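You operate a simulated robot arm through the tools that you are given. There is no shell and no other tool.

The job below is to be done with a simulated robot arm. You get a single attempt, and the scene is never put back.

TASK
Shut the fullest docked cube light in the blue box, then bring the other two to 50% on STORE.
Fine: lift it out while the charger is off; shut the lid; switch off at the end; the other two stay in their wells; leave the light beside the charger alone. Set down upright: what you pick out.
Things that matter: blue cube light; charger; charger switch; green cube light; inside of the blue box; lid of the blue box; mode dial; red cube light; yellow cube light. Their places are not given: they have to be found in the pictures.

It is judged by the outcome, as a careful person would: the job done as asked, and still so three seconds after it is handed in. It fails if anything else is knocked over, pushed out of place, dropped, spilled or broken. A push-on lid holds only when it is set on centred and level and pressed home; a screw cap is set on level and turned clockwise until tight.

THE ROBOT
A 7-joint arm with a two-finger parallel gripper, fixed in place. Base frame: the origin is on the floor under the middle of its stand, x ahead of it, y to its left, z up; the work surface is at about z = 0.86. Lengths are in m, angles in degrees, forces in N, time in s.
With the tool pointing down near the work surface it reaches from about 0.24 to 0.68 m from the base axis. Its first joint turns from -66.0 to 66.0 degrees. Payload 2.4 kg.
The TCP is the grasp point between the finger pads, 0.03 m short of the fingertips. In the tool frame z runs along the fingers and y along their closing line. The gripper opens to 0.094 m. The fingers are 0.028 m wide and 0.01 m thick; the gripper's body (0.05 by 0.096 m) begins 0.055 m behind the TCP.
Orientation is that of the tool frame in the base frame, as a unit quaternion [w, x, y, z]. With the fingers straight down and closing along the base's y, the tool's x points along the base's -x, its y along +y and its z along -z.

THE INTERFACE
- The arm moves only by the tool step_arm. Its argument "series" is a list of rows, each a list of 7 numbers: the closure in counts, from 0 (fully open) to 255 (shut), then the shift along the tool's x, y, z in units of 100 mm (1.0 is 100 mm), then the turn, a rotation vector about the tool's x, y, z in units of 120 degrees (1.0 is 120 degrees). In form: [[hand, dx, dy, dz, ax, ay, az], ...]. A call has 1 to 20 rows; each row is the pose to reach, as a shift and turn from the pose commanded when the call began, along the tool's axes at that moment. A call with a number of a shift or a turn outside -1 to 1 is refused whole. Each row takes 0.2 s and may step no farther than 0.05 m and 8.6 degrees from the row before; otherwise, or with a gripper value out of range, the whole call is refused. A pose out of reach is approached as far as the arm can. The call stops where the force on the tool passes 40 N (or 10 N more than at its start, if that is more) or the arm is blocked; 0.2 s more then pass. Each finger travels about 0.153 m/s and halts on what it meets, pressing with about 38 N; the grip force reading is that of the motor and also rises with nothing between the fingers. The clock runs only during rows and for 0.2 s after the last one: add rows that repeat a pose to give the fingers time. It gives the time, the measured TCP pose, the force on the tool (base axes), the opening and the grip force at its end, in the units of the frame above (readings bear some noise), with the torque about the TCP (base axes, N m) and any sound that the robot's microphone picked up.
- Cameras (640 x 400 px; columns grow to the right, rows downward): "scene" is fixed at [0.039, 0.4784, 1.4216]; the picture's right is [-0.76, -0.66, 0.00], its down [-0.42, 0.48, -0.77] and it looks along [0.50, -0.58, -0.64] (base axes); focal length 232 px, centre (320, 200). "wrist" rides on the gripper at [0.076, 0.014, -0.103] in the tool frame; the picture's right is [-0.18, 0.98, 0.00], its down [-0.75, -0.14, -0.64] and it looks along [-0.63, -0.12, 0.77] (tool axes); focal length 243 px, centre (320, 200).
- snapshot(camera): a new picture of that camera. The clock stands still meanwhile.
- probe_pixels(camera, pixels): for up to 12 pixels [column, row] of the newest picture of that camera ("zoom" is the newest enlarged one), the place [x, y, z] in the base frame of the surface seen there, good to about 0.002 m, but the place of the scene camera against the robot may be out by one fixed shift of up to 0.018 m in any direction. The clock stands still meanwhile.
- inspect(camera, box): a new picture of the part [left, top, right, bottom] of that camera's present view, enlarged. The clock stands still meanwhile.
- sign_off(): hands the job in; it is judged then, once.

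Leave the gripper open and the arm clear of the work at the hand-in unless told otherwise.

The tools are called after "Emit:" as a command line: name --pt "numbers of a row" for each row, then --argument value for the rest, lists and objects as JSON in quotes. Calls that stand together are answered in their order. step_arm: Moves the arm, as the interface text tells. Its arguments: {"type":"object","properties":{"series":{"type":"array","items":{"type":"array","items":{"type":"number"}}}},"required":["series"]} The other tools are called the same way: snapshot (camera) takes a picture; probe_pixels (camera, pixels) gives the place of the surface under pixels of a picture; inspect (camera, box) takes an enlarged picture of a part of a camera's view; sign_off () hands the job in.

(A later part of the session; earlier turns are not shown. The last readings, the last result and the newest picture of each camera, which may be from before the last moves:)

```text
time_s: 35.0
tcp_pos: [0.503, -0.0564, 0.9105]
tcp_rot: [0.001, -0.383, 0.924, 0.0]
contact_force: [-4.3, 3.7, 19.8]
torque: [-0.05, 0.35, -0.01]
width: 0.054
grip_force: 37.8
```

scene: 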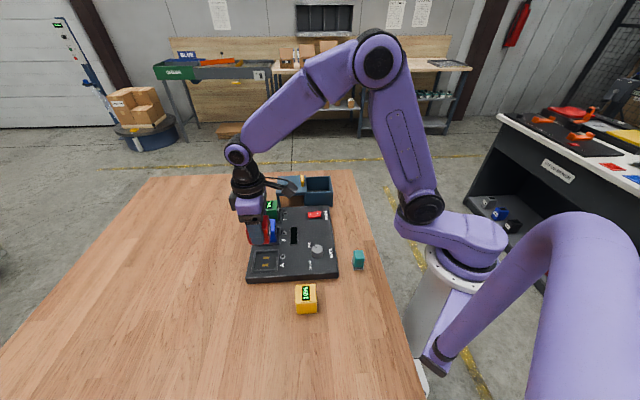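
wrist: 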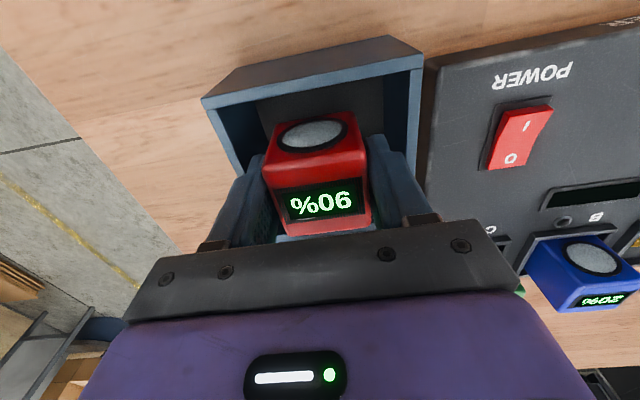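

Floor contact (about +20 N). I ease off 1 mm, then open to about 64 mm so the fingers don't touch the box walls.

Emit:
step_arm --pt "255 0 0 -0.01 0 0 0" --pt "255 0 0 -0.01 0 0 0" --pt "100 0 0 -0.01 0 0 0" --pt "82 0 0 -0.01 0 0 0" --pt "82 0 0 -0.01 0 0 0" --pt "82 0 0 -0.01 0 0 0"

Emit:
snapshot --camera "wrist"

```text
time_s: 36.4
tcp_pos: [0.503, -0.0552, 0.9089]
tcp_rot: [-0.001, -0.382, 0.924, 0.0]
contact_force: [-1.9, -0.1, -0.6]
torque: [0.0, -0.04, 0.0]
width: 0.0633
grip_force: 0.0
```

```text
taken
```

wrist: 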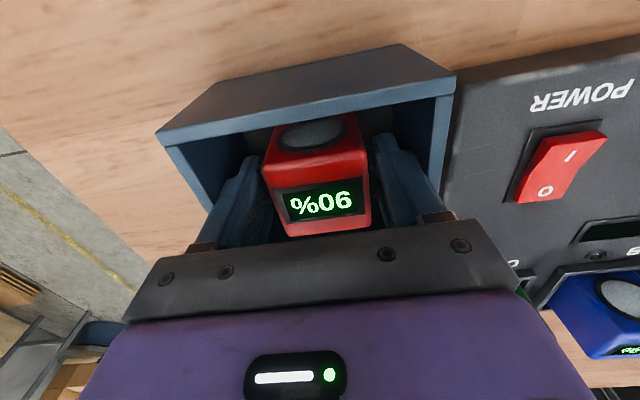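

Red is standing free between the open fingers. Rising straight up.

Emit:
step_arm --pt "82 0 0 -0.1 0 0 0" --pt "82 0 0 -0.25 0 0 0" --pt "82 0 0 -0.45 0 0 0" --pt "82 0 0 -0.7 0 0 0" --pt "82 0 0 -1.0 0 0 0"

Emit:
step_arm --pt "40 0 0 -0.4 0 0 0" --pt "0 0 0 -0.8 0 0 0" --pt "0 0 0 -0.8 0 0 0"

Emit:
snapshot --camera "wrist"

Emit:
inspect --camera "scene" --box '[260, 140, 360, 230]'

```text
time_s: 37.6
tcp_pos: [0.5025, -0.057, 1.0108]
tcp_rot: [0.0, -0.383, 0.924, 0.0]
contact_force: [0.9, 0.5, 0.7]
torque: [-0.02, 0.0, -0.01]
width: 0.0634
grip_force: 0.1
```

```text
time_s: 38.4
tcp_pos: [0.5023, -0.0544, 1.0934]
tcp_rot: [0.0, -0.382, 0.924, -0.001]
contact_force: [-0.4, -0.3, -0.1]
torque: [0.01, 0.02, -0.02]
width: 0.0942
grip_force: 0.2
```

```text
taken
```

wrist: 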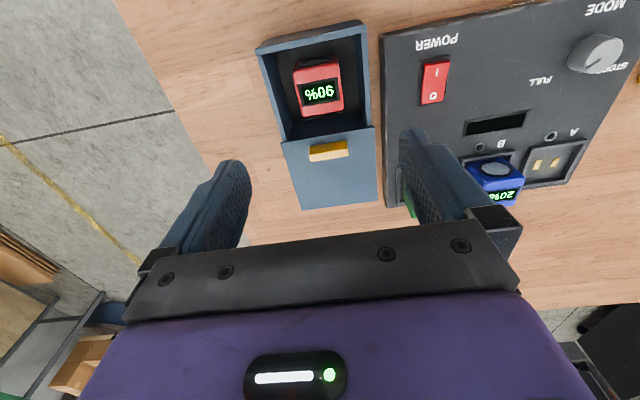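

```text
4.44 times, centred on (310, 185) of scene
```

zoom: 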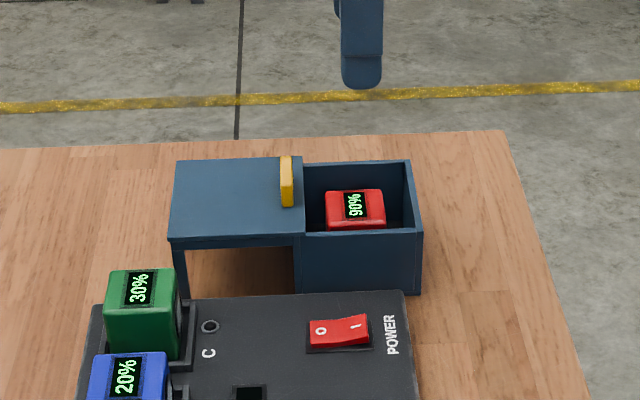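

Red is upright in the box. I probe its top (318, 92) and the handle (328, 151) positions.

Emit:
probe_pixels --camera "wrist" --pixels '[[318, 105], [318, 80], [328, 150], [313, 152], [345, 148], [285, 144], [370, 132], [300, 205], [375, 195]]'

```text
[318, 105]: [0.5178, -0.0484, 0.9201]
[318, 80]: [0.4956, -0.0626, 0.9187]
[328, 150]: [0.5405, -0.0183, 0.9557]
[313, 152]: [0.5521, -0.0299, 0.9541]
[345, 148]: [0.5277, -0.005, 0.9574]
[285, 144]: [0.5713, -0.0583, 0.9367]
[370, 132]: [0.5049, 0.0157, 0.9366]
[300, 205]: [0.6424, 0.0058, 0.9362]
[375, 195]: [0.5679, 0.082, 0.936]
```

Red's top is at z≈0.920, below the lid plane. Now I shift above the handle at about (0.544, −0.0136) and turn the tool back by +90°.

Emit:
step_arm --pt "0 -0.1 0 0 0 0 0.0625" --pt "0 -0.2 0 0 0 0 0.125" --pt "0 -0.3 0 0 0 0 0.1875" --pt "0 -0.4 0 0 0 0 0.25" --pt "0 -0.5 0 0 0 0 0.3125" --pt "0 -0.586 -0.008 0 0 0 0.375" --pt "0 -0.586 -0.008 0 0 0 0.4375" --pt "0 -0.586 -0.008 0 0 0 0.5" --pt "0 -0.586 -0.008 0 0 0 0.5625" --pt "0 -0.586 -0.008 0 0 0 0.625" --pt "0 -0.586 -0.008 0 0 0 0.6875" --pt "0 -0.586 -0.008 0 0 0 0.75" --pt "0 -0.586 -0.008 0 0 0 0.75"

Emit:
snapshot --camera "wrist"

```text
time_s: 41.2
tcp_pos: [0.5451, -0.0146, 1.0897]
tcp_rot: [0.0, 0.383, 0.924, 0.0]
contact_force: [-0.1, 0.2, -0.6]
torque: [0.02, -0.03, 0.01]
width: 0.0941
grip_force: 0.1
```

```text
taken
```

wrist: 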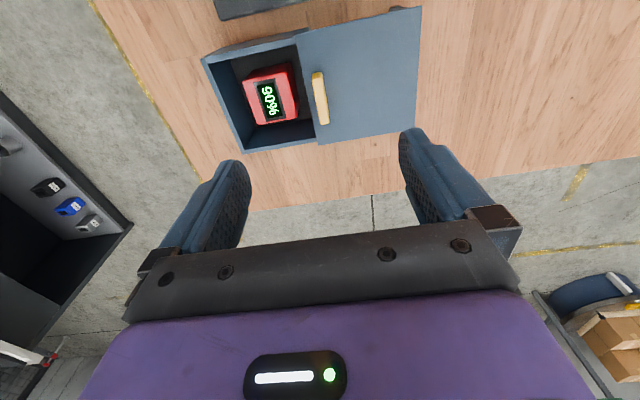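

Handle at (320, 98). Probing it then descending.

Emit:
probe_pixels --camera "wrist" --pixels '[[317, 80], [320, 98], [323, 118], [316, 99], [325, 97]]'

Emit:
step_arm --pt "0 0 0 0.3 0 0 0" --pt "0 0 0 0.6 0 0 0" --pt "0 0 0 0.8 0 0 0" --pt "0 0 0 0.95 0 0 0" --pt "0 0 0 0.95 0 0 0" --pt "0 0 0 0.95 0 0 0"

```text
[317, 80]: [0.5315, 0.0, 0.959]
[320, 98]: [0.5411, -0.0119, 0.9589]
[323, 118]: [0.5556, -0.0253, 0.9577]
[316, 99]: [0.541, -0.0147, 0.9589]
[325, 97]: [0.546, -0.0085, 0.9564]
```

```text
time_s: 42.6
tcp_pos: [0.546, -0.0119, 0.9963]
tcp_rot: [0.0, 0.383, 0.924, 0.0]
contact_force: [-0.1, -0.5, 0.3]
torque: [-0.03, -0.02, 0.04]
width: 0.094
grip_force: 0.1
```

Emit:
step_arm --pt "0 0 -0.02 0.1 0 0 0" --pt "0 0 -0.02 0.215 0 0 0" --pt "0 0 -0.02 0.215 0 0 0" --pt "0 0 -0.02 0.215 0 0 0"

Emit:
step_arm --pt "128 0 0 0 0 0 0" --pt "200 0 0 0 0 0 0" --pt "255 0 0 0 0 0 0" --pt "255 0 0 0 0 0 0"

```text
time_s: 43.6
tcp_pos: [0.5434, -0.0135, 0.9724]
tcp_rot: [0.0, 0.382, 0.924, 0.001]
contact_force: [0.7, -0.5, 0.5]
torque: [-0.01, 0.02, -0.02]
width: 0.094
grip_force: 0.1
```

```text
time_s: 44.6
tcp_pos: [0.5434, -0.0135, 0.9732]
tcp_rot: [-0.001, 0.382, 0.924, 0.0]
contact_force: [0.4, 1.0, -0.4]
torque: [0.02, 0.01, -0.02]
width: 0.0094
grip_force: 42.8
```

Handle gripped (9.4 mm, near-zero force). Sliding back toward closed (tool −y), 20 mm first.

Emit:
step_arm --pt "255 0 -0.05 0 0 0 0" --pt "255 0 -0.1 0 0 0 0" --pt "255 0 -0.15 0 0 0 0" --pt "255 0 -0.2 0 0 0 0"

Emit:
step_arm --pt "255 0 -0.05 0 0 0 0" --pt "255 0 -0.1 0 0 0 0" --pt "255 0 -0.15 0 0 0 0" --pt "255 0 -0.2 0 0 0 0"

```text
time_s: 45.6
tcp_pos: [0.5285, -0.0286, 0.9728]
tcp_rot: [-0.002, 0.383, 0.924, -0.001]
contact_force: [-6.4, 7.3, -10.7]
torque: [-0.04, -0.14, -0.02]
width: 0.0094
grip_force: 43.2
```

```text
time_s: 46.6
tcp_pos: [0.5147, -0.044, 0.9746]
tcp_rot: [-0.002, 0.382, 0.924, 0.0]
contact_force: [-7.6, 8.3, -21.4]
torque: [0.47, 0.37, 0.02]
width: 0.0094
grip_force: 43.3
```

Small side forces; I relieve them with 1 mm adjustments and continue closing.

Emit:
step_arm --pt "255 0.005 -0.05 0.005 0 0 0" --pt "255 0.008 -0.1 0.01 0 0 0" --pt "255 0.01 -0.15 0.012 0 0 0" --pt "255 0.01 -0.2 0.012 0 0 0"

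Emit:
step_arm --pt "255 0 -0.05 0 0 0 0" --pt "255 0 -0.1 0 0 0 0" --pt "255 0 -0.15 0 0 0 0" --pt "255 0 -0.2 0 0 0 0"

```text
time_s: 47.6
tcp_pos: [0.5007, -0.0572, 0.9735]
tcp_rot: [0.0, 0.382, 0.924, 0.001]
contact_force: [-15.9, 16.3, 23.8]
torque: [0.17, 0.15, -0.16]
width: 0.0094
grip_force: 43.3
```

```text
time_s: 48.6
tcp_pos: [0.485, -0.0712, 0.9726]
tcp_rot: [0.0, 0.383, 0.924, 0.0]
contact_force: [-9.6, 10.1, 25.3]
torque: [0.31, 0.35, 0.01]
width: 0.0092
grip_force: 43.4
```

Remaining travel about 14 mm. I take off a bit of the vertical load and slide on until the closed stop.

Emit:
step_arm --pt "255 -0.005 0 -0.007 0 0 0" --pt "255 -0.01 -0.04 -0.015 0 0 0" --pt "255 -0.01 -0.08 -0.015 0 0 0" --pt "255 -0.01 -0.12 -0.015 0 0 0" --pt "255 -0.01 -0.14 -0.015 0 0 0"

Emit:
snapshot --camera "wrist"

Emit:
inspect --camera "scene" --box '[260, 150, 350, 220]'

```text
time_s: 49.8
tcp_pos: [0.4754, -0.082, 0.9725]
tcp_rot: [-0.003, 0.383, 0.924, 0.0]
contact_force: [-3.2, 7.7, -12.0]
torque: [0.81, 0.63, 0.05]
width: 0.0091
grip_force: 43.1
```

```text
taken
```

wrist: 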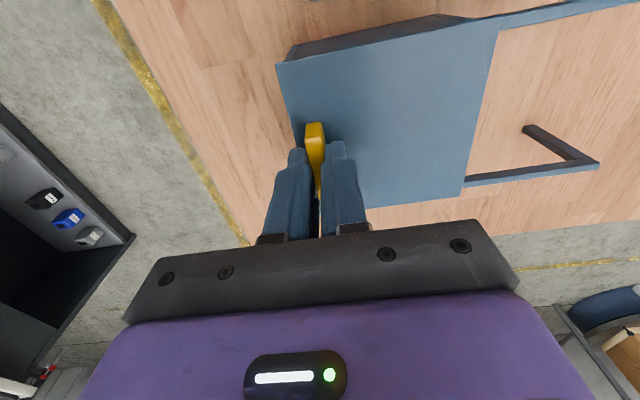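

```text
5.71 times, centred on (305, 185) of scene
```

zoom: 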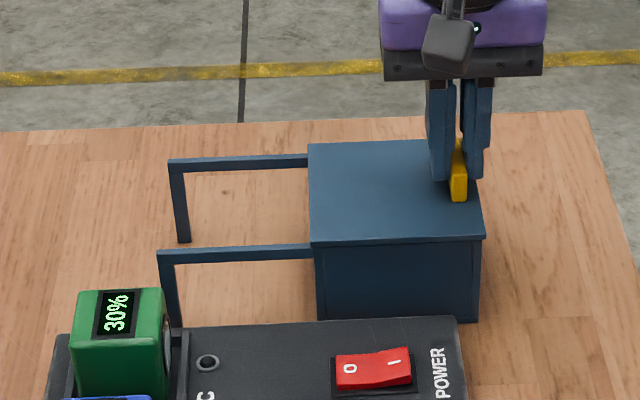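

The lid looks closed and the handle is back at its starting place. I push 3 mm more to confirm the stop.

Emit:
step_arm --pt "255 0 -0.01 0 0 0 0" --pt "255 0 -0.02 0 0 0 0" --pt "255 0 -0.03 0 0 0 0"

```text
time_s: 50.6
tcp_pos: [0.4749, -0.0826, 0.9727]
tcp_rot: [-0.002, 0.382, 0.924, 0.001]
contact_force: [2.2, 22.5, -27.3]
torque: [0.86, 0.36, -0.15]
width: 0.0091
grip_force: 43.0
```

It is against its stop (resisting ~17 N). I relax the command, then release and rise.

Emit:
step_arm --pt "255 0 0.02 0.01 0 0 0" --pt "255 0 0.02 0.01 0 0 0" --pt "128 0 0.02 0.01 0 0 0" --pt "0 0 0.02 0.01 0 0 0" --pt "0 0 0.02 0.01 0 0 0" --pt "0 0 0.02 -0.3 0 0 0" --pt "0 0 0.02 -0.7 0 0 0" --pt "0 0 0.02 -1.0 0 0 0" --pt "0 0 0.02 -1.0 0 0 0"

Emit:
inspect --camera "wrist" --box '[280, 0, 520, 150]'

Emit:
probe_pixels --camera "zoom" --pixels '[[55, 100], [365, 30], [350, 325], [108, 368], [116, 262], [200, 200]]'

```text
time_s: 52.6
tcp_pos: [0.4792, -0.0831, 1.0752]
tcp_rot: [0.0, 0.382, 0.924, 0.0]
contact_force: [-0.4, -0.2, 1.0]
torque: [-0.01, -0.06, 0.01]
width: 0.094
grip_force: 0.0
```

```text
2.67 times, centred on (400, 75) of wrist
```

zoom: 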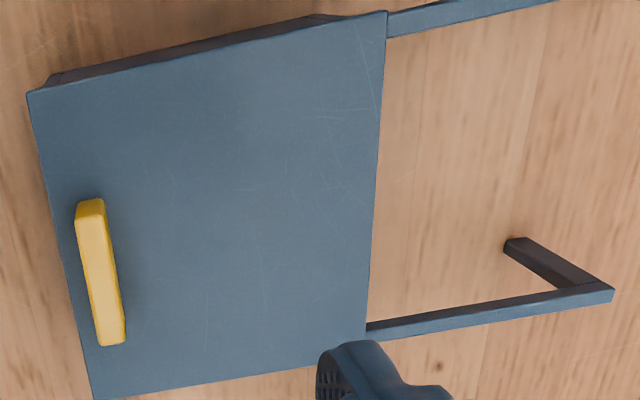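

```text
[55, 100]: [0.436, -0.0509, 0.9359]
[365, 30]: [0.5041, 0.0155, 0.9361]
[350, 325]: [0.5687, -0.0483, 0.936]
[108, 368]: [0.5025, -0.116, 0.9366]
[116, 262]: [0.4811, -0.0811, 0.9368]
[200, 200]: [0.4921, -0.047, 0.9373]
```

The lid lies closed. I verify its corners against the original ones.

Emit:
probe_pixels --camera "zoom" --pixels '[[34, 96], [383, 17], [363, 338], [95, 395], [610, 292]]'

```text
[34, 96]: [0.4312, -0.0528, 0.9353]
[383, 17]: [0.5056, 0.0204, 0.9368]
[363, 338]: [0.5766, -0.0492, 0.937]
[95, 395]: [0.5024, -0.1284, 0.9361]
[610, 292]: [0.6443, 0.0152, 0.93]
```

The lid is home. Next, the mode dial: moving above it at about (0.312, 0.165), keeping this tool orientation.

Emit:
step_arm --pt "0 0.33 0.06 0 0 0 0" --pt "0 0.66 0.13 0 0 0 0" --pt "0 0.978 0.19 0 0 0 0"

Emit:
step_arm --pt "0 0.33 0.06 0 0 0 0" --pt "0 0.66 0.13 0 0 0 0" --pt "0 0.978 0.19 0 0 0 0"

Emit:
step_arm --pt "0 0.33 0.06 0 0 0 0" --pt "0 0.66 0.13 0 0 0 0" --pt "0 0.978 0.19 0 0 0 0" --pt "0 0.978 0.19 0 0 0 0"

Emit:
snapshot --camera "wrist"

```text
time_s: 53.4
tcp_pos: [0.4205, 0.0007, 1.0735]
tcp_rot: [0.0, 0.382, 0.924, -0.001]
contact_force: [0.8, -0.5, 0.2]
torque: [-0.04, 0.02, 0.0]
width: 0.0941
grip_force: 0.1
```

```text
time_s: 54.2
tcp_pos: [0.3643, 0.0831, 1.074]
tcp_rot: [0.0, 0.383, 0.924, 0.0]
contact_force: [0.5, 0.1, -0.3]
torque: [-0.01, 0.01, -0.03]
width: 0.094
grip_force: 0.0
```

```text
time_s: 55.2
tcp_pos: [0.3086, 0.1638, 1.0756]
tcp_rot: [0.0, 0.382, 0.924, 0.0]
contact_force: [-0.2, 0.3, 0.6]
torque: [-0.02, -0.01, -0.02]
width: 0.0939
grip_force: 0.0
```

```text
taken
```

wrist: 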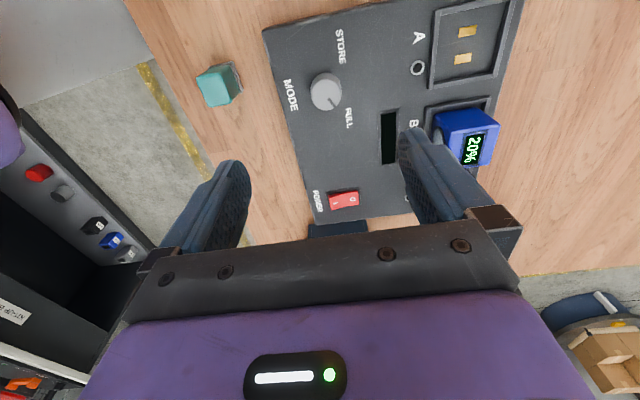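

The knob is at about (326, 92). Zooming to measure it.

Emit:
inspect --camera "wrist" --box '[270, 20, 390, 140]'

```text
3.33 times, centred on (330, 80) of wrist
```

zoom: 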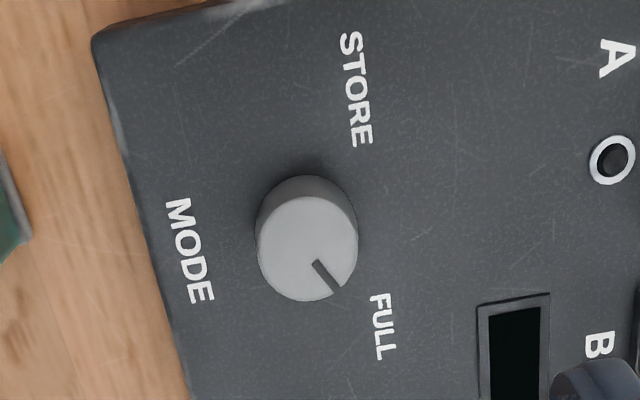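

Emit:
probe_pixels --camera "zoom" --pixels '[[262, 245], [352, 245], [307, 202], [307, 295], [307, 248], [318, 264], [336, 288], [383, 327], [356, 90], [185, 250], [275, 215], [340, 212]]'

```text
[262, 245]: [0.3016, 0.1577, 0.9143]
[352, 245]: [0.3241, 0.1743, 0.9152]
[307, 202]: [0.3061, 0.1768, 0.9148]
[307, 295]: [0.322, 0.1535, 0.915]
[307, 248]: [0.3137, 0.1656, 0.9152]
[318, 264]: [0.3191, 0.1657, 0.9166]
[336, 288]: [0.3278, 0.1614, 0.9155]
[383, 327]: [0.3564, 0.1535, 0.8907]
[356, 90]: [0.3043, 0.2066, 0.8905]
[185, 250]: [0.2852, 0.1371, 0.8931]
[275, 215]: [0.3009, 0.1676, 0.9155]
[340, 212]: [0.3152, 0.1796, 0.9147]
```

Knob centre ≈ (0.314, 0.165), top z≈0.915; pointer and FULL at about −15°, STORE at about +104°. I'll need to turn it about +120° (counter-clockwise from above). First descend over it with the fingers half open.

Emit:
step_arm --pt "90 -0.014 0.025 0.3 0 0 0" --pt "90 -0.028 0.049 0.6 0 0 0" --pt "90 -0.028 0.049 1.0 0 0 0" --pt "90 -0.028 0.049 1.0 0 0 0" --pt "90 -0.028 0.049 1.0 0 0 0"

Emit:
snapshot --camera "wrist"

```text
time_s: 56.4
tcp_pos: [0.3134, 0.1656, 0.9722]
tcp_rot: [-0.001, 0.383, 0.924, 0.0]
contact_force: [-0.5, 0.9, 0.1]
torque: [-0.01, 0.01, 0.0]
width: 0.0608
grip_force: 0.1
```

```text
taken
```

wrist: 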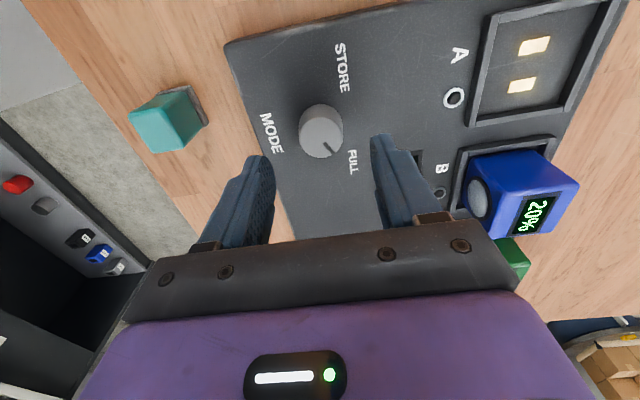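

Knob sits centred between fingers (320, 130). Descending 45 mm.

Emit:
step_arm --pt "90 0 0 0.15 0 0 0" --pt "90 0 0 0.3 0 0 0" --pt "90 0 0 0.4 0 0 0" --pt "90 0 0 0.45 0 0 0" --pt "90 0 0 0.45 0 0 0"

Emit:
snapshot --camera "wrist"

```text
time_s: 57.6
tcp_pos: [0.3142, 0.1653, 0.9281]
tcp_rot: [0.0, 0.382, 0.924, 0.0]
contact_force: [0.2, -0.3, 0.4]
torque: [0.02, -0.01, 0.0]
width: 0.0609
grip_force: 0.0
```

```text
taken
```

wrist: 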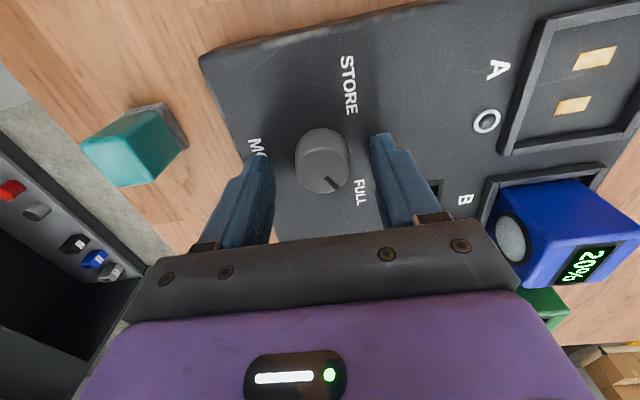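

Good. Closing on the knob.

Emit:
step_arm --pt "130 0 0 0 0 0 0" --pt "170 0 0 0 0 0 0" --pt "210 0 0 0 0 0 0" --pt "255 0 0 0 0 0 0"

```text
time_s: 58.6
tcp_pos: [0.3154, 0.167, 0.9275]
tcp_rot: [0.001, 0.383, 0.924, 0.001]
contact_force: [5.1, 7.1, -2.0]
torque: [0.2, -0.25, 0.01]
width: 0.0327
grip_force: 44.8
```

Gripped (32.7 mm), small centring force ~9 N along the closing line; I shift the command 1.5 mm to relieve it and start turning 16° counter-clockwise.

Emit:
step_arm --pt "255 0 0.015 0 0 0 0" --pt "255 0 0.015 0 0 0 -0.033" --pt "255 0 0.015 0 0 0 -0.067" --pt "255 0 0.015 0 0 0 -0.1" --pt "255 0 0.015 0 0 0 -0.133"

Emit:
inspect --camera "wrist" --box '[240, 80, 400, 220]'

```text
time_s: 59.8
tcp_pos: [0.3154, 0.1653, 0.9281]
tcp_rot: [-0.001, 0.251, 0.968, -0.002]
contact_force: [0.3, -8.8, -17.8]
torque: [-0.48, -0.33, -0.01]
width: 0.0324
grip_force: 44.8
```

```text
2.86 times, centred on (320, 150) of wrist
```

zoom: 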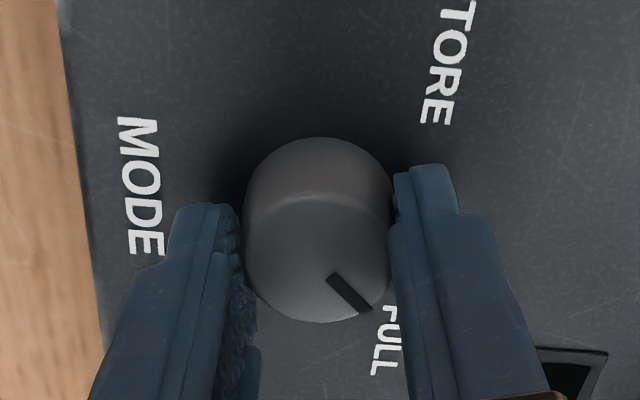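

The FULL label now sits clockwise of the pointer, so the knob turns with the fingers. Continuing by 52°.

Emit:
step_arm --pt "255 0 0 0.01 0 0 -0.054" --pt "255 0 0 0.01 0 0 -0.108" --pt "255 0 0 0.01 0 0 -0.162" --pt "255 0 0 0.01 0 0 -0.216" --pt "255 0 0 0.01 0 0 -0.27" --pt "255 0 0 0.01 0 0 -0.324" --pt "255 0 0 0.01 0 0 -0.378" --pt "255 0 0 0.01 0 0 -0.433"

Emit:
inspect --camera "wrist" --box '[240, 80, 400, 220]'

```text
time_s: 60.8
tcp_pos: [0.3149, 0.166, 0.9275]
tcp_rot: [0.0, 0.038, 0.999, 0.0]
contact_force: [-3.2, -3.9, 9.6]
torque: [-0.26, -0.24, -0.01]
width: 0.0323
grip_force: 45.0
stopped in row 5: the force on the tool passed its limit at 41 N (the readings are from after the stop); the commanded pose is now the measured one
```

```text
2.86 times, centred on (320, 150) of wrist
```

zoom: 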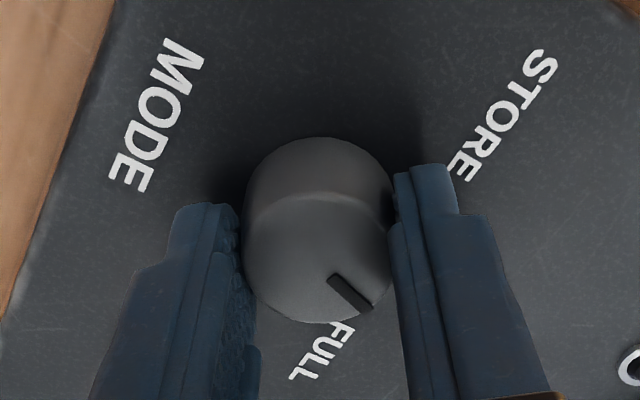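

Turned about 40° so far; the stop was from a transient force. Continuing more slowly (4° per row).

Emit:
step_arm --pt "255 0 0 0 0 0 -0.033" --pt "255 0 0 0 0 0 -0.067" --pt "255 0 0 0 0 0 -0.1" --pt "255 0 0 0 0 0 -0.133" --pt "255 0 0 0 0 0 -0.167" --pt "255 0 0 0 0 0 -0.2"

```text
time_s: 62.2
tcp_pos: [0.3145, 0.1665, 0.9273]
tcp_rot: [-0.001, -0.171, 0.985, 0.0]
contact_force: [0.6, -5.8, -16.9]
torque: [0.15, -0.92, -0.01]
width: 0.0321
grip_force: 45.0
```

Rotated about 65° now. Continuing 24° with slight easing downward.

Emit:
step_arm --pt "255 0 0 0.005 0 0 -0.033" --pt "255 0 0 0.005 0 0 -0.067" --pt "255 0 0 0.005 0 0 -0.1" --pt "255 0 0 0.005 0 0 -0.133" --pt "255 0 0 0.005 0 0 -0.167" --pt "255 0 0 0.005 0 0 -0.2"

Emit:
inspect --camera "wrist" --box '[240, 60, 420, 220]'

```text
time_s: 63.6
tcp_pos: [0.3152, 0.1679, 0.9279]
tcp_rot: [-0.001, -0.372, 0.928, -0.001]
contact_force: [-14.6, -1.3, 37.1]
torque: [-0.04, 0.51, -0.03]
width: 0.0327
grip_force: 45.0
```

```text
2.50 times, centred on (330, 140) of wrist
```

zoom: 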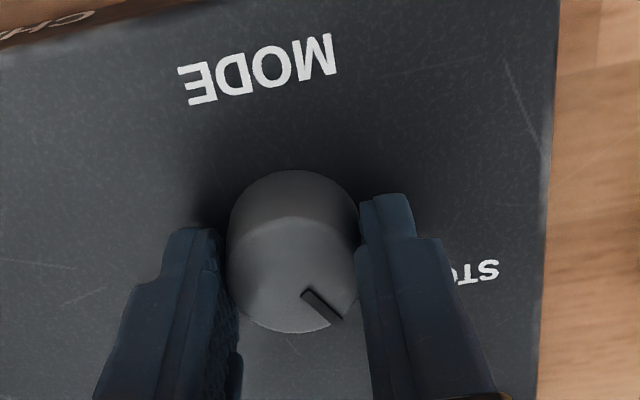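

About 89° turned. Vertical force is high (+37 N), so I first ease upward 1.2 mm, then continue ~24°.

Emit:
step_arm --pt "255 0 0 -0.006 0 0 0" --pt "255 0 0 -0.012 0 0 0"

Emit:
step_arm --pt "255 0 0 0 0 0 -0.033" --pt "255 0 0 0 0 0 -0.067" --pt "255 0 0 0 0 0 -0.1" --pt "255 0 0 0 0 0 -0.133" --pt "255 0 0 0 0 0 -0.167" --pt "255 0 0 0 0 0 -0.2"

Emit:
inspect --camera "wrist" --box '[240, 60, 420, 220]'

```text
time_s: 64.2
tcp_pos: [0.316, 0.1674, 0.9276]
tcp_rot: [-0.002, -0.371, 0.928, 0.0]
contact_force: [-10.5, 4.7, -20.0]
torque: [0.65, -0.25, -0.01]
width: 0.0324
grip_force: 45.2
```

```text
time_s: 65.6
tcp_pos: [0.3156, 0.1666, 0.9278]
tcp_rot: [-0.002, -0.557, 0.83, 0.001]
contact_force: [-15.3, 4.3, 15.0]
torque: [0.04, 0.62, 0.02]
width: 0.0324
grip_force: 44.8
```

```text
2.50 times, centred on (330, 140) of wrist
```

zoom: 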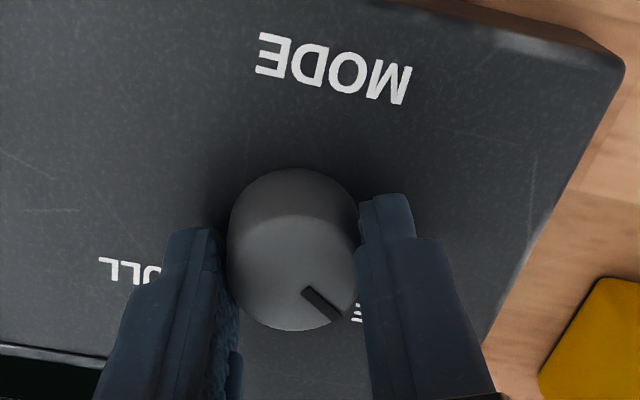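

About 113° turned, pointer just reaching STORE's "E". Another 7°.

Emit:
step_arm --pt "255 0 0 0 0 0 -0.02" --pt "255 0 0 0 0 0 -0.04" --pt "255 0 0 0 0 0 -0.06" --pt "255 0 0 0 0 0 -0.06"

Emit:
inspect --camera "wrist" --box '[240, 60, 420, 220]'

```text
time_s: 66.2
tcp_pos: [0.3143, 0.1679, 0.9289]
tcp_rot: [-0.001, -0.586, 0.81, 0.0]
contact_force: [-5.1, -0.1, 10.0]
torque: [0.39, 0.14, 0.0]
width: 0.0322
grip_force: 44.8
stopped in row 2: the force on the tool passed its limit at 43 N (the readings are from after the stop); the commanded pose is now the measured one
```

```text
2.50 times, centred on (330, 140) of wrist
```

zoom: 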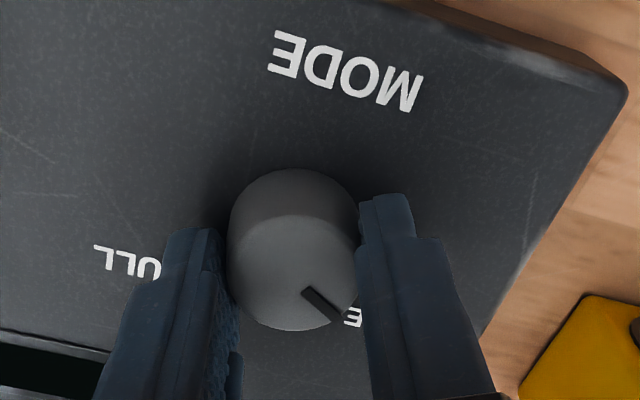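

About 117° turned now. I release and rise to look at the pointer from above.

Emit:
step_arm --pt "200 0 0 0 0 0 0" --pt "120 0 0 0 0 0 0" --pt "90 0 0 0 0 0 0" --pt "90 0 0 -0.2 0 0 0" --pt "90 0 0 -0.5 0 0 0" --pt "90 0 0 -0.9 0 0 0" --pt "90 0 0 -0.9 0 0 0"

Emit:
inspect --camera "wrist" --box '[240, 20, 420, 180]'

Emit:
inspect --camera "scene" --box '[240, 190, 350, 290]'

```text
time_s: 67.8
tcp_pos: [0.3158, 0.166, 1.0196]
tcp_rot: [-0.001, -0.586, 0.81, 0.001]
contact_force: [-0.8, -0.4, -0.4]
torque: [-0.02, 0.01, 0.02]
width: 0.0607
grip_force: 0.0
```

```text
2.50 times, centred on (330, 100) of wrist
```

zoom: 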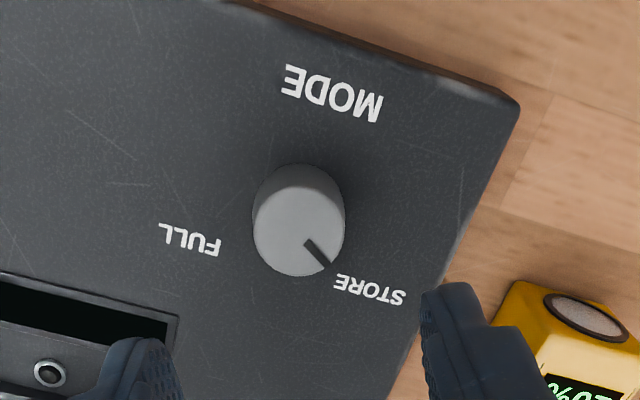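

```text
4.00 times, centred on (295, 240) of scene
```

zoom: 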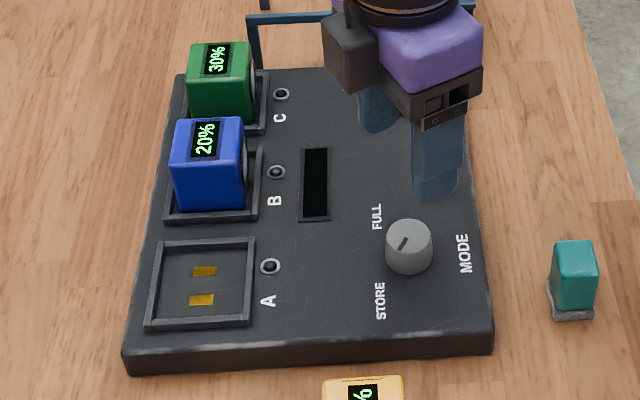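

I measure the pointer angle from a wrist zoom.

Emit:
inspect --camera "wrist" --box '[290, 75, 370, 145]'

```text
5.71 times, centred on (330, 110) of wrist
```

zoom: 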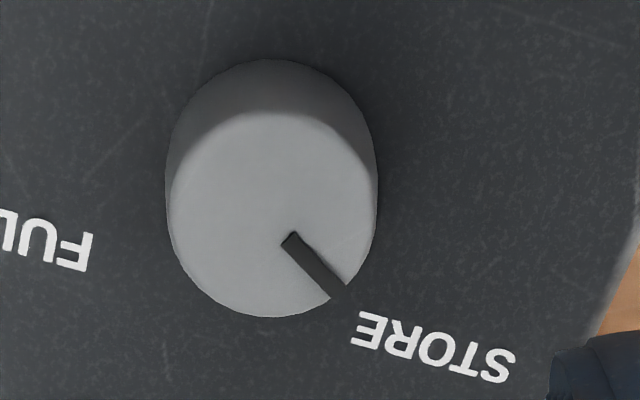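

Emit:
probe_pixels --camera "zoom" --pixels '[[290, 240], [337, 292], [175, 215], [370, 215], [270, 125], [265, 310], [435, 348], [375, 330], [500, 370], [272, 215]]'

```text
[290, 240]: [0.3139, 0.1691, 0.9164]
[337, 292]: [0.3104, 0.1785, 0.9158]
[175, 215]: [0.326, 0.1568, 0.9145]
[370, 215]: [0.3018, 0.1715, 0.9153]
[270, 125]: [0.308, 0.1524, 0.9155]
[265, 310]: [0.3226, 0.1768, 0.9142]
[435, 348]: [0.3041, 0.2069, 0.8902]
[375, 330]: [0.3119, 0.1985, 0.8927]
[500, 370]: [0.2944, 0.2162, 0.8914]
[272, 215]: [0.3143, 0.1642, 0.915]
```

The pointer is at about 105–110°, in line with STORE (104°). Next, the power switch. I turn the tool back so it is square with the charger (closing along the row direction), rising a bit, with the fingers closing fully.

Emit:
step_arm --pt "120 0 0 -0.15 0 0 0.056" --pt "180 0 0 -0.3 0 0 0.112" --pt "230 0 0 -0.45 0 0 0.168" --pt "255 0 0 -0.5 0 0 0.224" --pt "255 0 0 -0.5 0 0 0.224"

```text
time_s: 69.0
tcp_pos: [0.3151, 0.1661, 1.0688]
tcp_rot: [-0.001, -0.38, 0.925, -0.001]
contact_force: [0.8, 0.1, -1.0]
torque: [0.0, 0.01, 0.04]
width: 0.0002
grip_force: 32.9
```

Aligned. Moving along tool −y (about 160 mm) to above the power switch.

Emit:
step_arm --pt "255 0 -0.3 0 0 0 0" --pt "255 0 -0.6 0 0 0 0" --pt "255 0 -0.8 0 0 0 0"

Emit:
step_arm --pt "255 0 -0.3 0 0 0 0" --pt "255 0 -0.6 0 0 0 0" --pt "255 0 -0.8 0 0 0 0" --pt "255 0 -0.8 0 0 0 0"

Emit:
snapshot --camera "wrist"

Emit:
inspect --camera "wrist" --box '[270, 40, 380, 150]'

```text
time_s: 69.8
tcp_pos: [0.3732, 0.1083, 1.0698]
tcp_rot: [-0.001, -0.381, 0.925, -0.001]
contact_force: [-0.5, 0.5, -0.2]
torque: [0.02, -0.02, -0.01]
width: 0.0
grip_force: 32.8
```

```text
time_s: 70.8
tcp_pos: [0.4303, 0.0551, 1.0679]
tcp_rot: [0.0, -0.381, 0.925, -0.001]
contact_force: [-0.7, 0.2, -1.0]
torque: [0.02, 0.0, 0.06]
width: 0.0
grip_force: 32.9
```

```text
taken
```

wrist: 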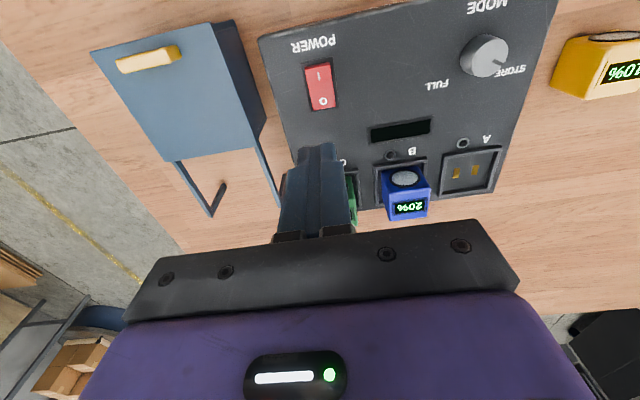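

```text
3.64 times, centred on (325, 95) of wrist
```

zoom: 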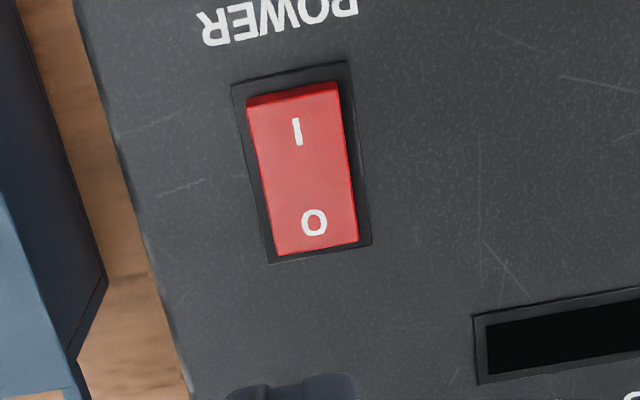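

Emit:
probe_pixels --camera "zoom" --pixels '[[295, 98], [297, 120], [299, 145], [303, 165], [308, 190], [314, 222], [318, 248], [255, 120], [338, 110], [350, 235], [240, 90], [365, 240]]'

```text
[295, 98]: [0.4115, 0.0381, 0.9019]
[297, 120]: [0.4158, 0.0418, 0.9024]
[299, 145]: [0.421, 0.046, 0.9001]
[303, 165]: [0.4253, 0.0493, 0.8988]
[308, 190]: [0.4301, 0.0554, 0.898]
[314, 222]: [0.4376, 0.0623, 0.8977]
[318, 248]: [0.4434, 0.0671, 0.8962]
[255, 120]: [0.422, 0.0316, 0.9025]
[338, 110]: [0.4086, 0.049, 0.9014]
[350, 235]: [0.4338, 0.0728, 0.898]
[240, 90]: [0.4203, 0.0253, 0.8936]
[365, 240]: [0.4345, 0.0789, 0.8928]
```

Rocker's I end is at about (0.4115, 0.038), z≈0.902; O end at (0.443, 0.067). I go over the I half at (0.415, 0.040) with the closed fingertips and descend to ~8 mm above it.

Emit:
step_arm --pt "255 0.1 0 0.35 0 0 0" --pt "255 0.21 0 0.7 0 0 0" --pt "255 0.21 0 1.0 0 0 0" --pt "255 0.21 0 1.0 0 0 0"

Emit:
step_arm --pt "255 0 0 0.14 0 0 0" --pt "255 0 0 0.27 0 0 0" --pt "255 0 0 0.27 0 0 0"

Emit:
snapshot --camera "wrist"

Emit:
inspect --camera "scene" --box '[270, 180, 360, 250]'

```text
time_s: 71.8
tcp_pos: [0.4114, 0.0378, 0.967]
tcp_rot: [-0.001, -0.381, 0.924, -0.001]
contact_force: [-0.2, 0.5, -0.8]
torque: [0.0, -0.01, -0.01]
width: 0.0
grip_force: 32.8
```

```text
time_s: 72.6
tcp_pos: [0.413, 0.0387, 0.9393]
tcp_rot: [0.0, -0.381, 0.925, 0.0]
contact_force: [-0.9, 0.0, -0.2]
torque: [0.02, 0.03, 0.01]
width: 0.0002
grip_force: 32.4
```

```text
taken
```

wrist: 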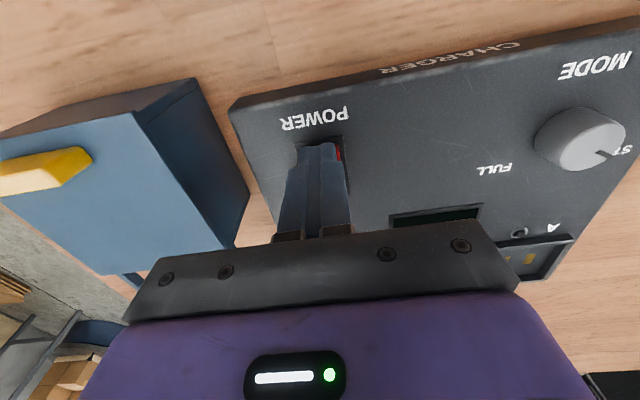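

```text
5.71 times, centred on (315, 215) of scene
```

zoom: 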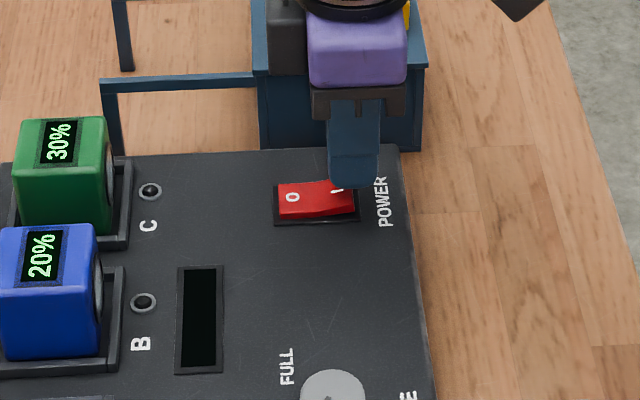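

The tip is over the "I" half. Pressing down slowly by 10 mm.

Emit:
step_arm --pt "255 0 0 0.03 0 0 0" --pt "255 0 0 0.06 0 0 0" --pt "255 0 0 0.08 0 0 0" --pt "255 0 0 0.1 0 0 0"

```text
time_s: 73.6
tcp_pos: [0.4129, 0.0377, 0.9313]
tcp_rot: [0.0, -0.382, 0.924, -0.001]
contact_force: [0.0, -0.1, 0.8]
torque: [-0.01, -0.01, -0.02]
width: 0.0001
grip_force: 33.5
```

Just at contact height. Pressing a further 6 mm in small steps.

Emit:
step_arm --pt "255 0 0 0.015 0 0 0" --pt "255 0 0 0.03 0 0 0" --pt "255 0 0 0.045 0 0 0" --pt "255 0 0 0.06 0 0 0"

```text
time_s: 74.4
tcp_pos: [0.4129, 0.0386, 0.9294]
tcp_rot: [-0.001, -0.381, 0.925, -0.001]
contact_force: [-4.5, -0.7, 11.3]
torque: [0.1, 0.04, 0.03]
width: 0.0
grip_force: 33.6
stopped in row 3: the force on the tool passed its limit at 46 N (the readings are from after the stop); the commanded pose is now the measured one
```

Force limit reached at tip z≈0.899. I look whether the switch flipped and the display lit.

Emit:
inspect --camera "scene" --box '[250, 180, 360, 270]'

Emit:
snapshot --camera "wrist"

```text
4.44 times, centred on (305, 225) of scene
```

zoom: 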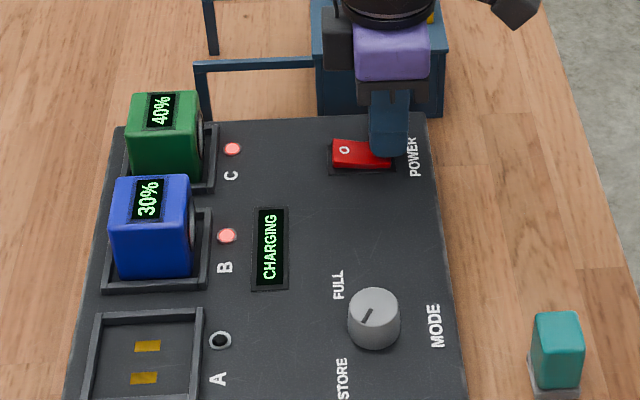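

```text
taken
```

wrist: 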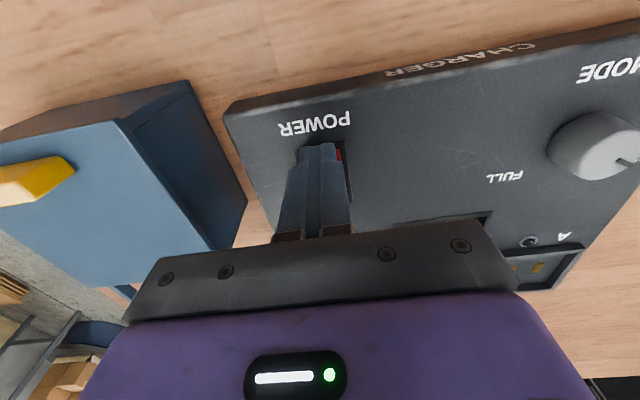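

It switched on: the display says CHARGING, the LEDs B and C are lit, green 40%, blue 30% – so it charges fast. I lift off 15 mm with a single short row and check again.

Emit:
step_arm --pt "255 0 0 -0.15 0 0 0"

Emit:
inspect --camera "scene" --box '[250, 180, 360, 270]'

```text
time_s: 74.8
tcp_pos: [0.4144, 0.0387, 0.9437]
tcp_rot: [0.0, -0.381, 0.925, -0.001]
contact_force: [0.4, 0.8, -0.1]
torque: [0.01, -0.01, -0.02]
width: 0.0002
grip_force: 32.6
```

```text
4.44 times, centred on (305, 225) of scene
```

zoom: 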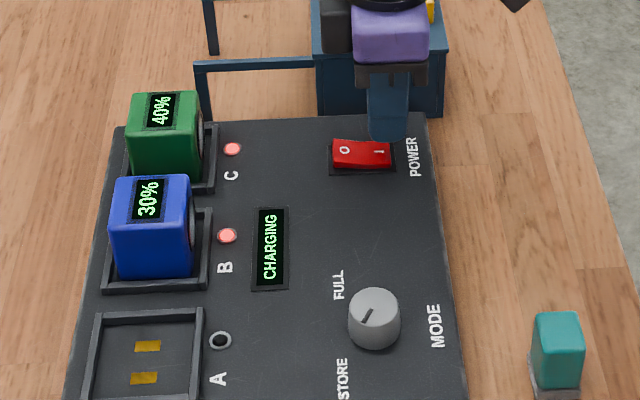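

Values unchanged after 0.4 s. I use the time to move above the "O" half (36 mm along the switch), ready to switch off.

Emit:
step_arm --pt "255 -0.366 0 -0.02 0 0 0"

Emit:
inspect --camera "scene" --box '[250, 180, 360, 270]'

```text
time_s: 75.2
tcp_pos: [0.4385, 0.0642, 0.945]
tcp_rot: [-0.001, -0.381, 0.924, -0.001]
contact_force: [1.3, -0.5, 0.5]
torque: [0.0, -0.03, 0.0]
width: 0.0
grip_force: 32.8
```

```text
4.44 times, centred on (305, 225) of scene
```

zoom: 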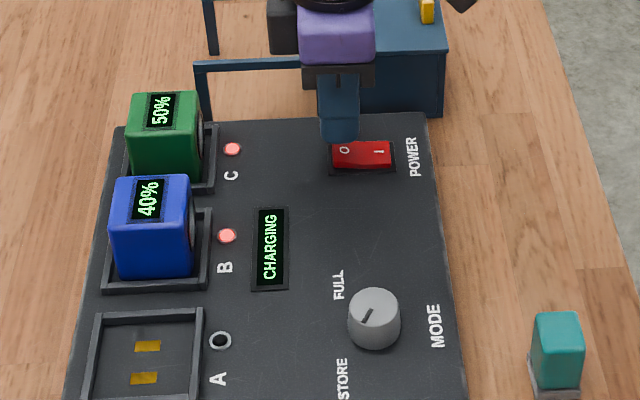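

Green 50%, blue 40%, still CHARGING. I'm hovering over "O". One more short tick to see whether STORE stops green at 50%.

Emit:
step_arm --pt "255 0 0 0.02 0 0 0"

Emit:
inspect --camera "scene" --box '[250, 180, 360, 270]'

```text
time_s: 75.6
tcp_pos: [0.4377, 0.0638, 0.9447]
tcp_rot: [0.0, -0.381, 0.925, 0.001]
contact_force: [0.2, 0.2, -0.3]
torque: [0.02, 0.01, 0.02]
width: 0.0
grip_force: 32.8
```

```text
4.44 times, centred on (305, 225) of scene
```

zoom: 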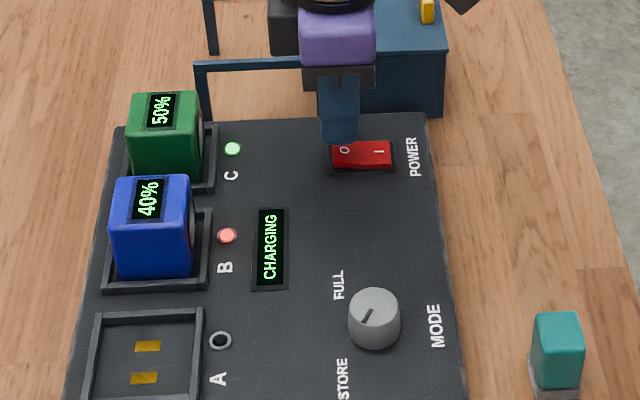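

LED C turned green with green at 50% – STORE works. Waiting for blue (still 40%).

Emit:
step_arm --pt "255 0 0 0 0 0 0" --pt "255 0 0 0 0 0 0" --pt "255 0 0 0 0 0 0" --pt "255 0 0 0 0 0 0"

Emit:
inspect --camera "scene" --box '[250, 180, 360, 270]'

```text
time_s: 76.6
tcp_pos: [0.4381, 0.064, 0.9433]
tcp_rot: [0.0, -0.381, 0.925, 0.0]
contact_force: [-0.1, 0.9, -0.1]
torque: [0.01, 0.0, -0.03]
width: 0.0
grip_force: 33.4
```

```text
4.44 times, centred on (305, 225) of scene
```

zoom: 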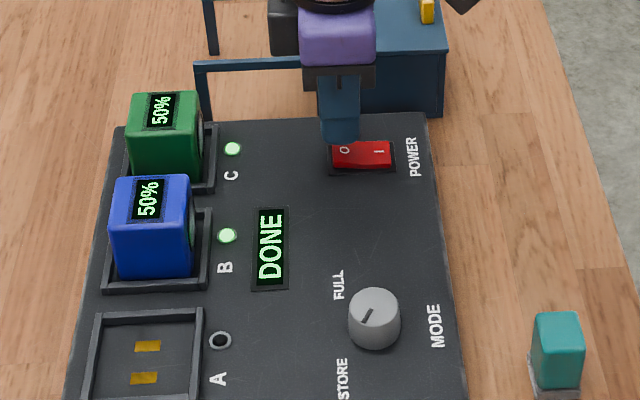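

DONE: both read 50% with both LEDs green. Now pressing the O half to switch off: down 10 mm, then slowly until it flips.

Emit:
step_arm --pt "255 -0.02 0 0.03 0 0 0" --pt "255 -0.02 0 0.06 0 0 0" --pt "255 -0.02 0 0.09 0 0 0" --pt "255 -0.02 0 0.11 0 0 0" --pt "255 -0.02 0 0.125 0 0 0" --pt "255 -0.02 0 0.14 0 0 0" --pt "255 -0.02 0 0.155 0 0 0" --pt "255 -0.02 0 0.17 0 0 0"

Emit:
inspect --camera "scene" --box '[250, 180, 360, 270]'

```text
time_s: 78.4
tcp_pos: [0.442, 0.0661, 0.9291]
tcp_rot: [0.0, -0.382, 0.924, -0.001]
contact_force: [-0.4, -0.5, 4.8]
torque: [-0.05, 0.1, -0.03]
width: 0.0
grip_force: 33.1
stopped in row 8: the force on the tool passed its limit at 47 N (the readings are from after the stop); the commanded pose is now the measured one
```

```text
4.44 times, centred on (305, 225) of scene
```

zoom: 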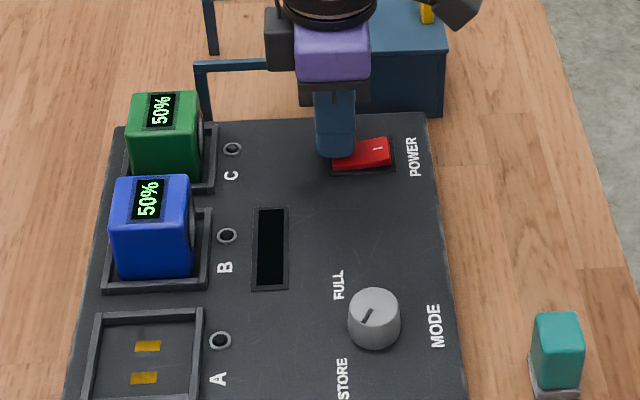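

The charger is off (display and LEDs dark, "I" raised), both lights still read 50%. Now lifting straight up clear of the work and opening the gripper.

Emit:
step_arm --pt "255 0 0 -0.1 0 0 0" --pt "255 0 0 -0.3 0 0 0" --pt "255 0 0 -0.6 0 0 0" --pt "255 0 0 -1.0 0 0 0"

Emit:
step_arm --pt "180 0.1 0 -0.35 0 0 0" --pt "90 0.2 0 -0.7 0 0 0" --pt "0 0.3 0 -1.0 0 0 0" --pt "0 0.3 0 -1.0 0 0 0" --pt "0 0.3 0 -1.0 0 0 0"

Emit:
snapshot --camera "scene"

Emit:
snapshot --camera "wrist"

Emit:
inspect --camera "scene" --box '[235, 165, 385, 325]'

```text
time_s: 79.4
tcp_pos: [0.4419, 0.0652, 1.0288]
tcp_rot: [0.002, -0.381, 0.925, 0.0]
contact_force: [0.2, 0.9, 0.1]
torque: [0.02, 0.03, 0.0]
width: 0.0002
grip_force: 33.4
```

```text
time_s: 80.6
tcp_pos: [0.4209, 0.0449, 1.1304]
tcp_rot: [0.0, -0.381, 0.924, -0.001]
contact_force: [0.2, 0.4, 0.5]
torque: [0.0, 0.04, 0.01]
width: 0.0941
grip_force: 0.1
```

```text
taken
```

scene: 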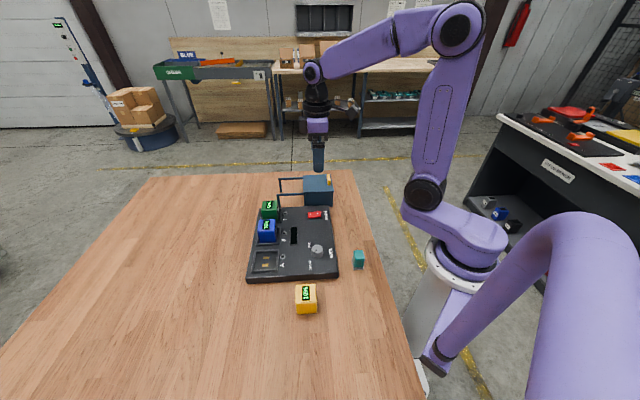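

```text
taken
```

wrist: 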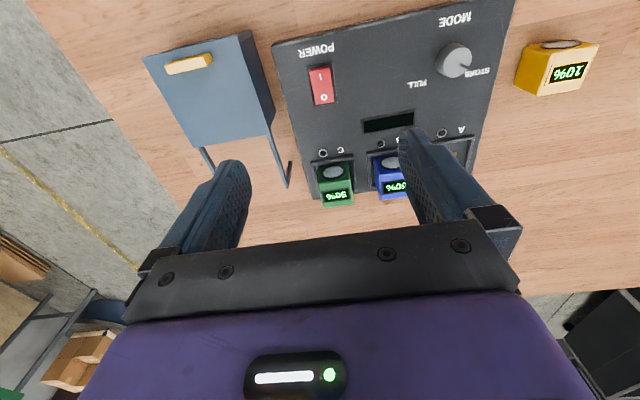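

```text
2.50 times, centred on (310, 245) of scene
```

zoom: 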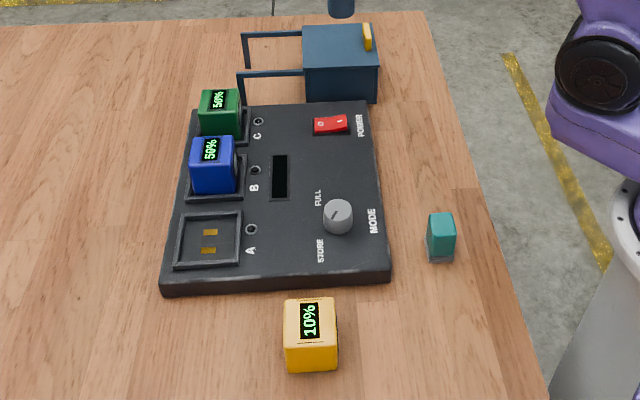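

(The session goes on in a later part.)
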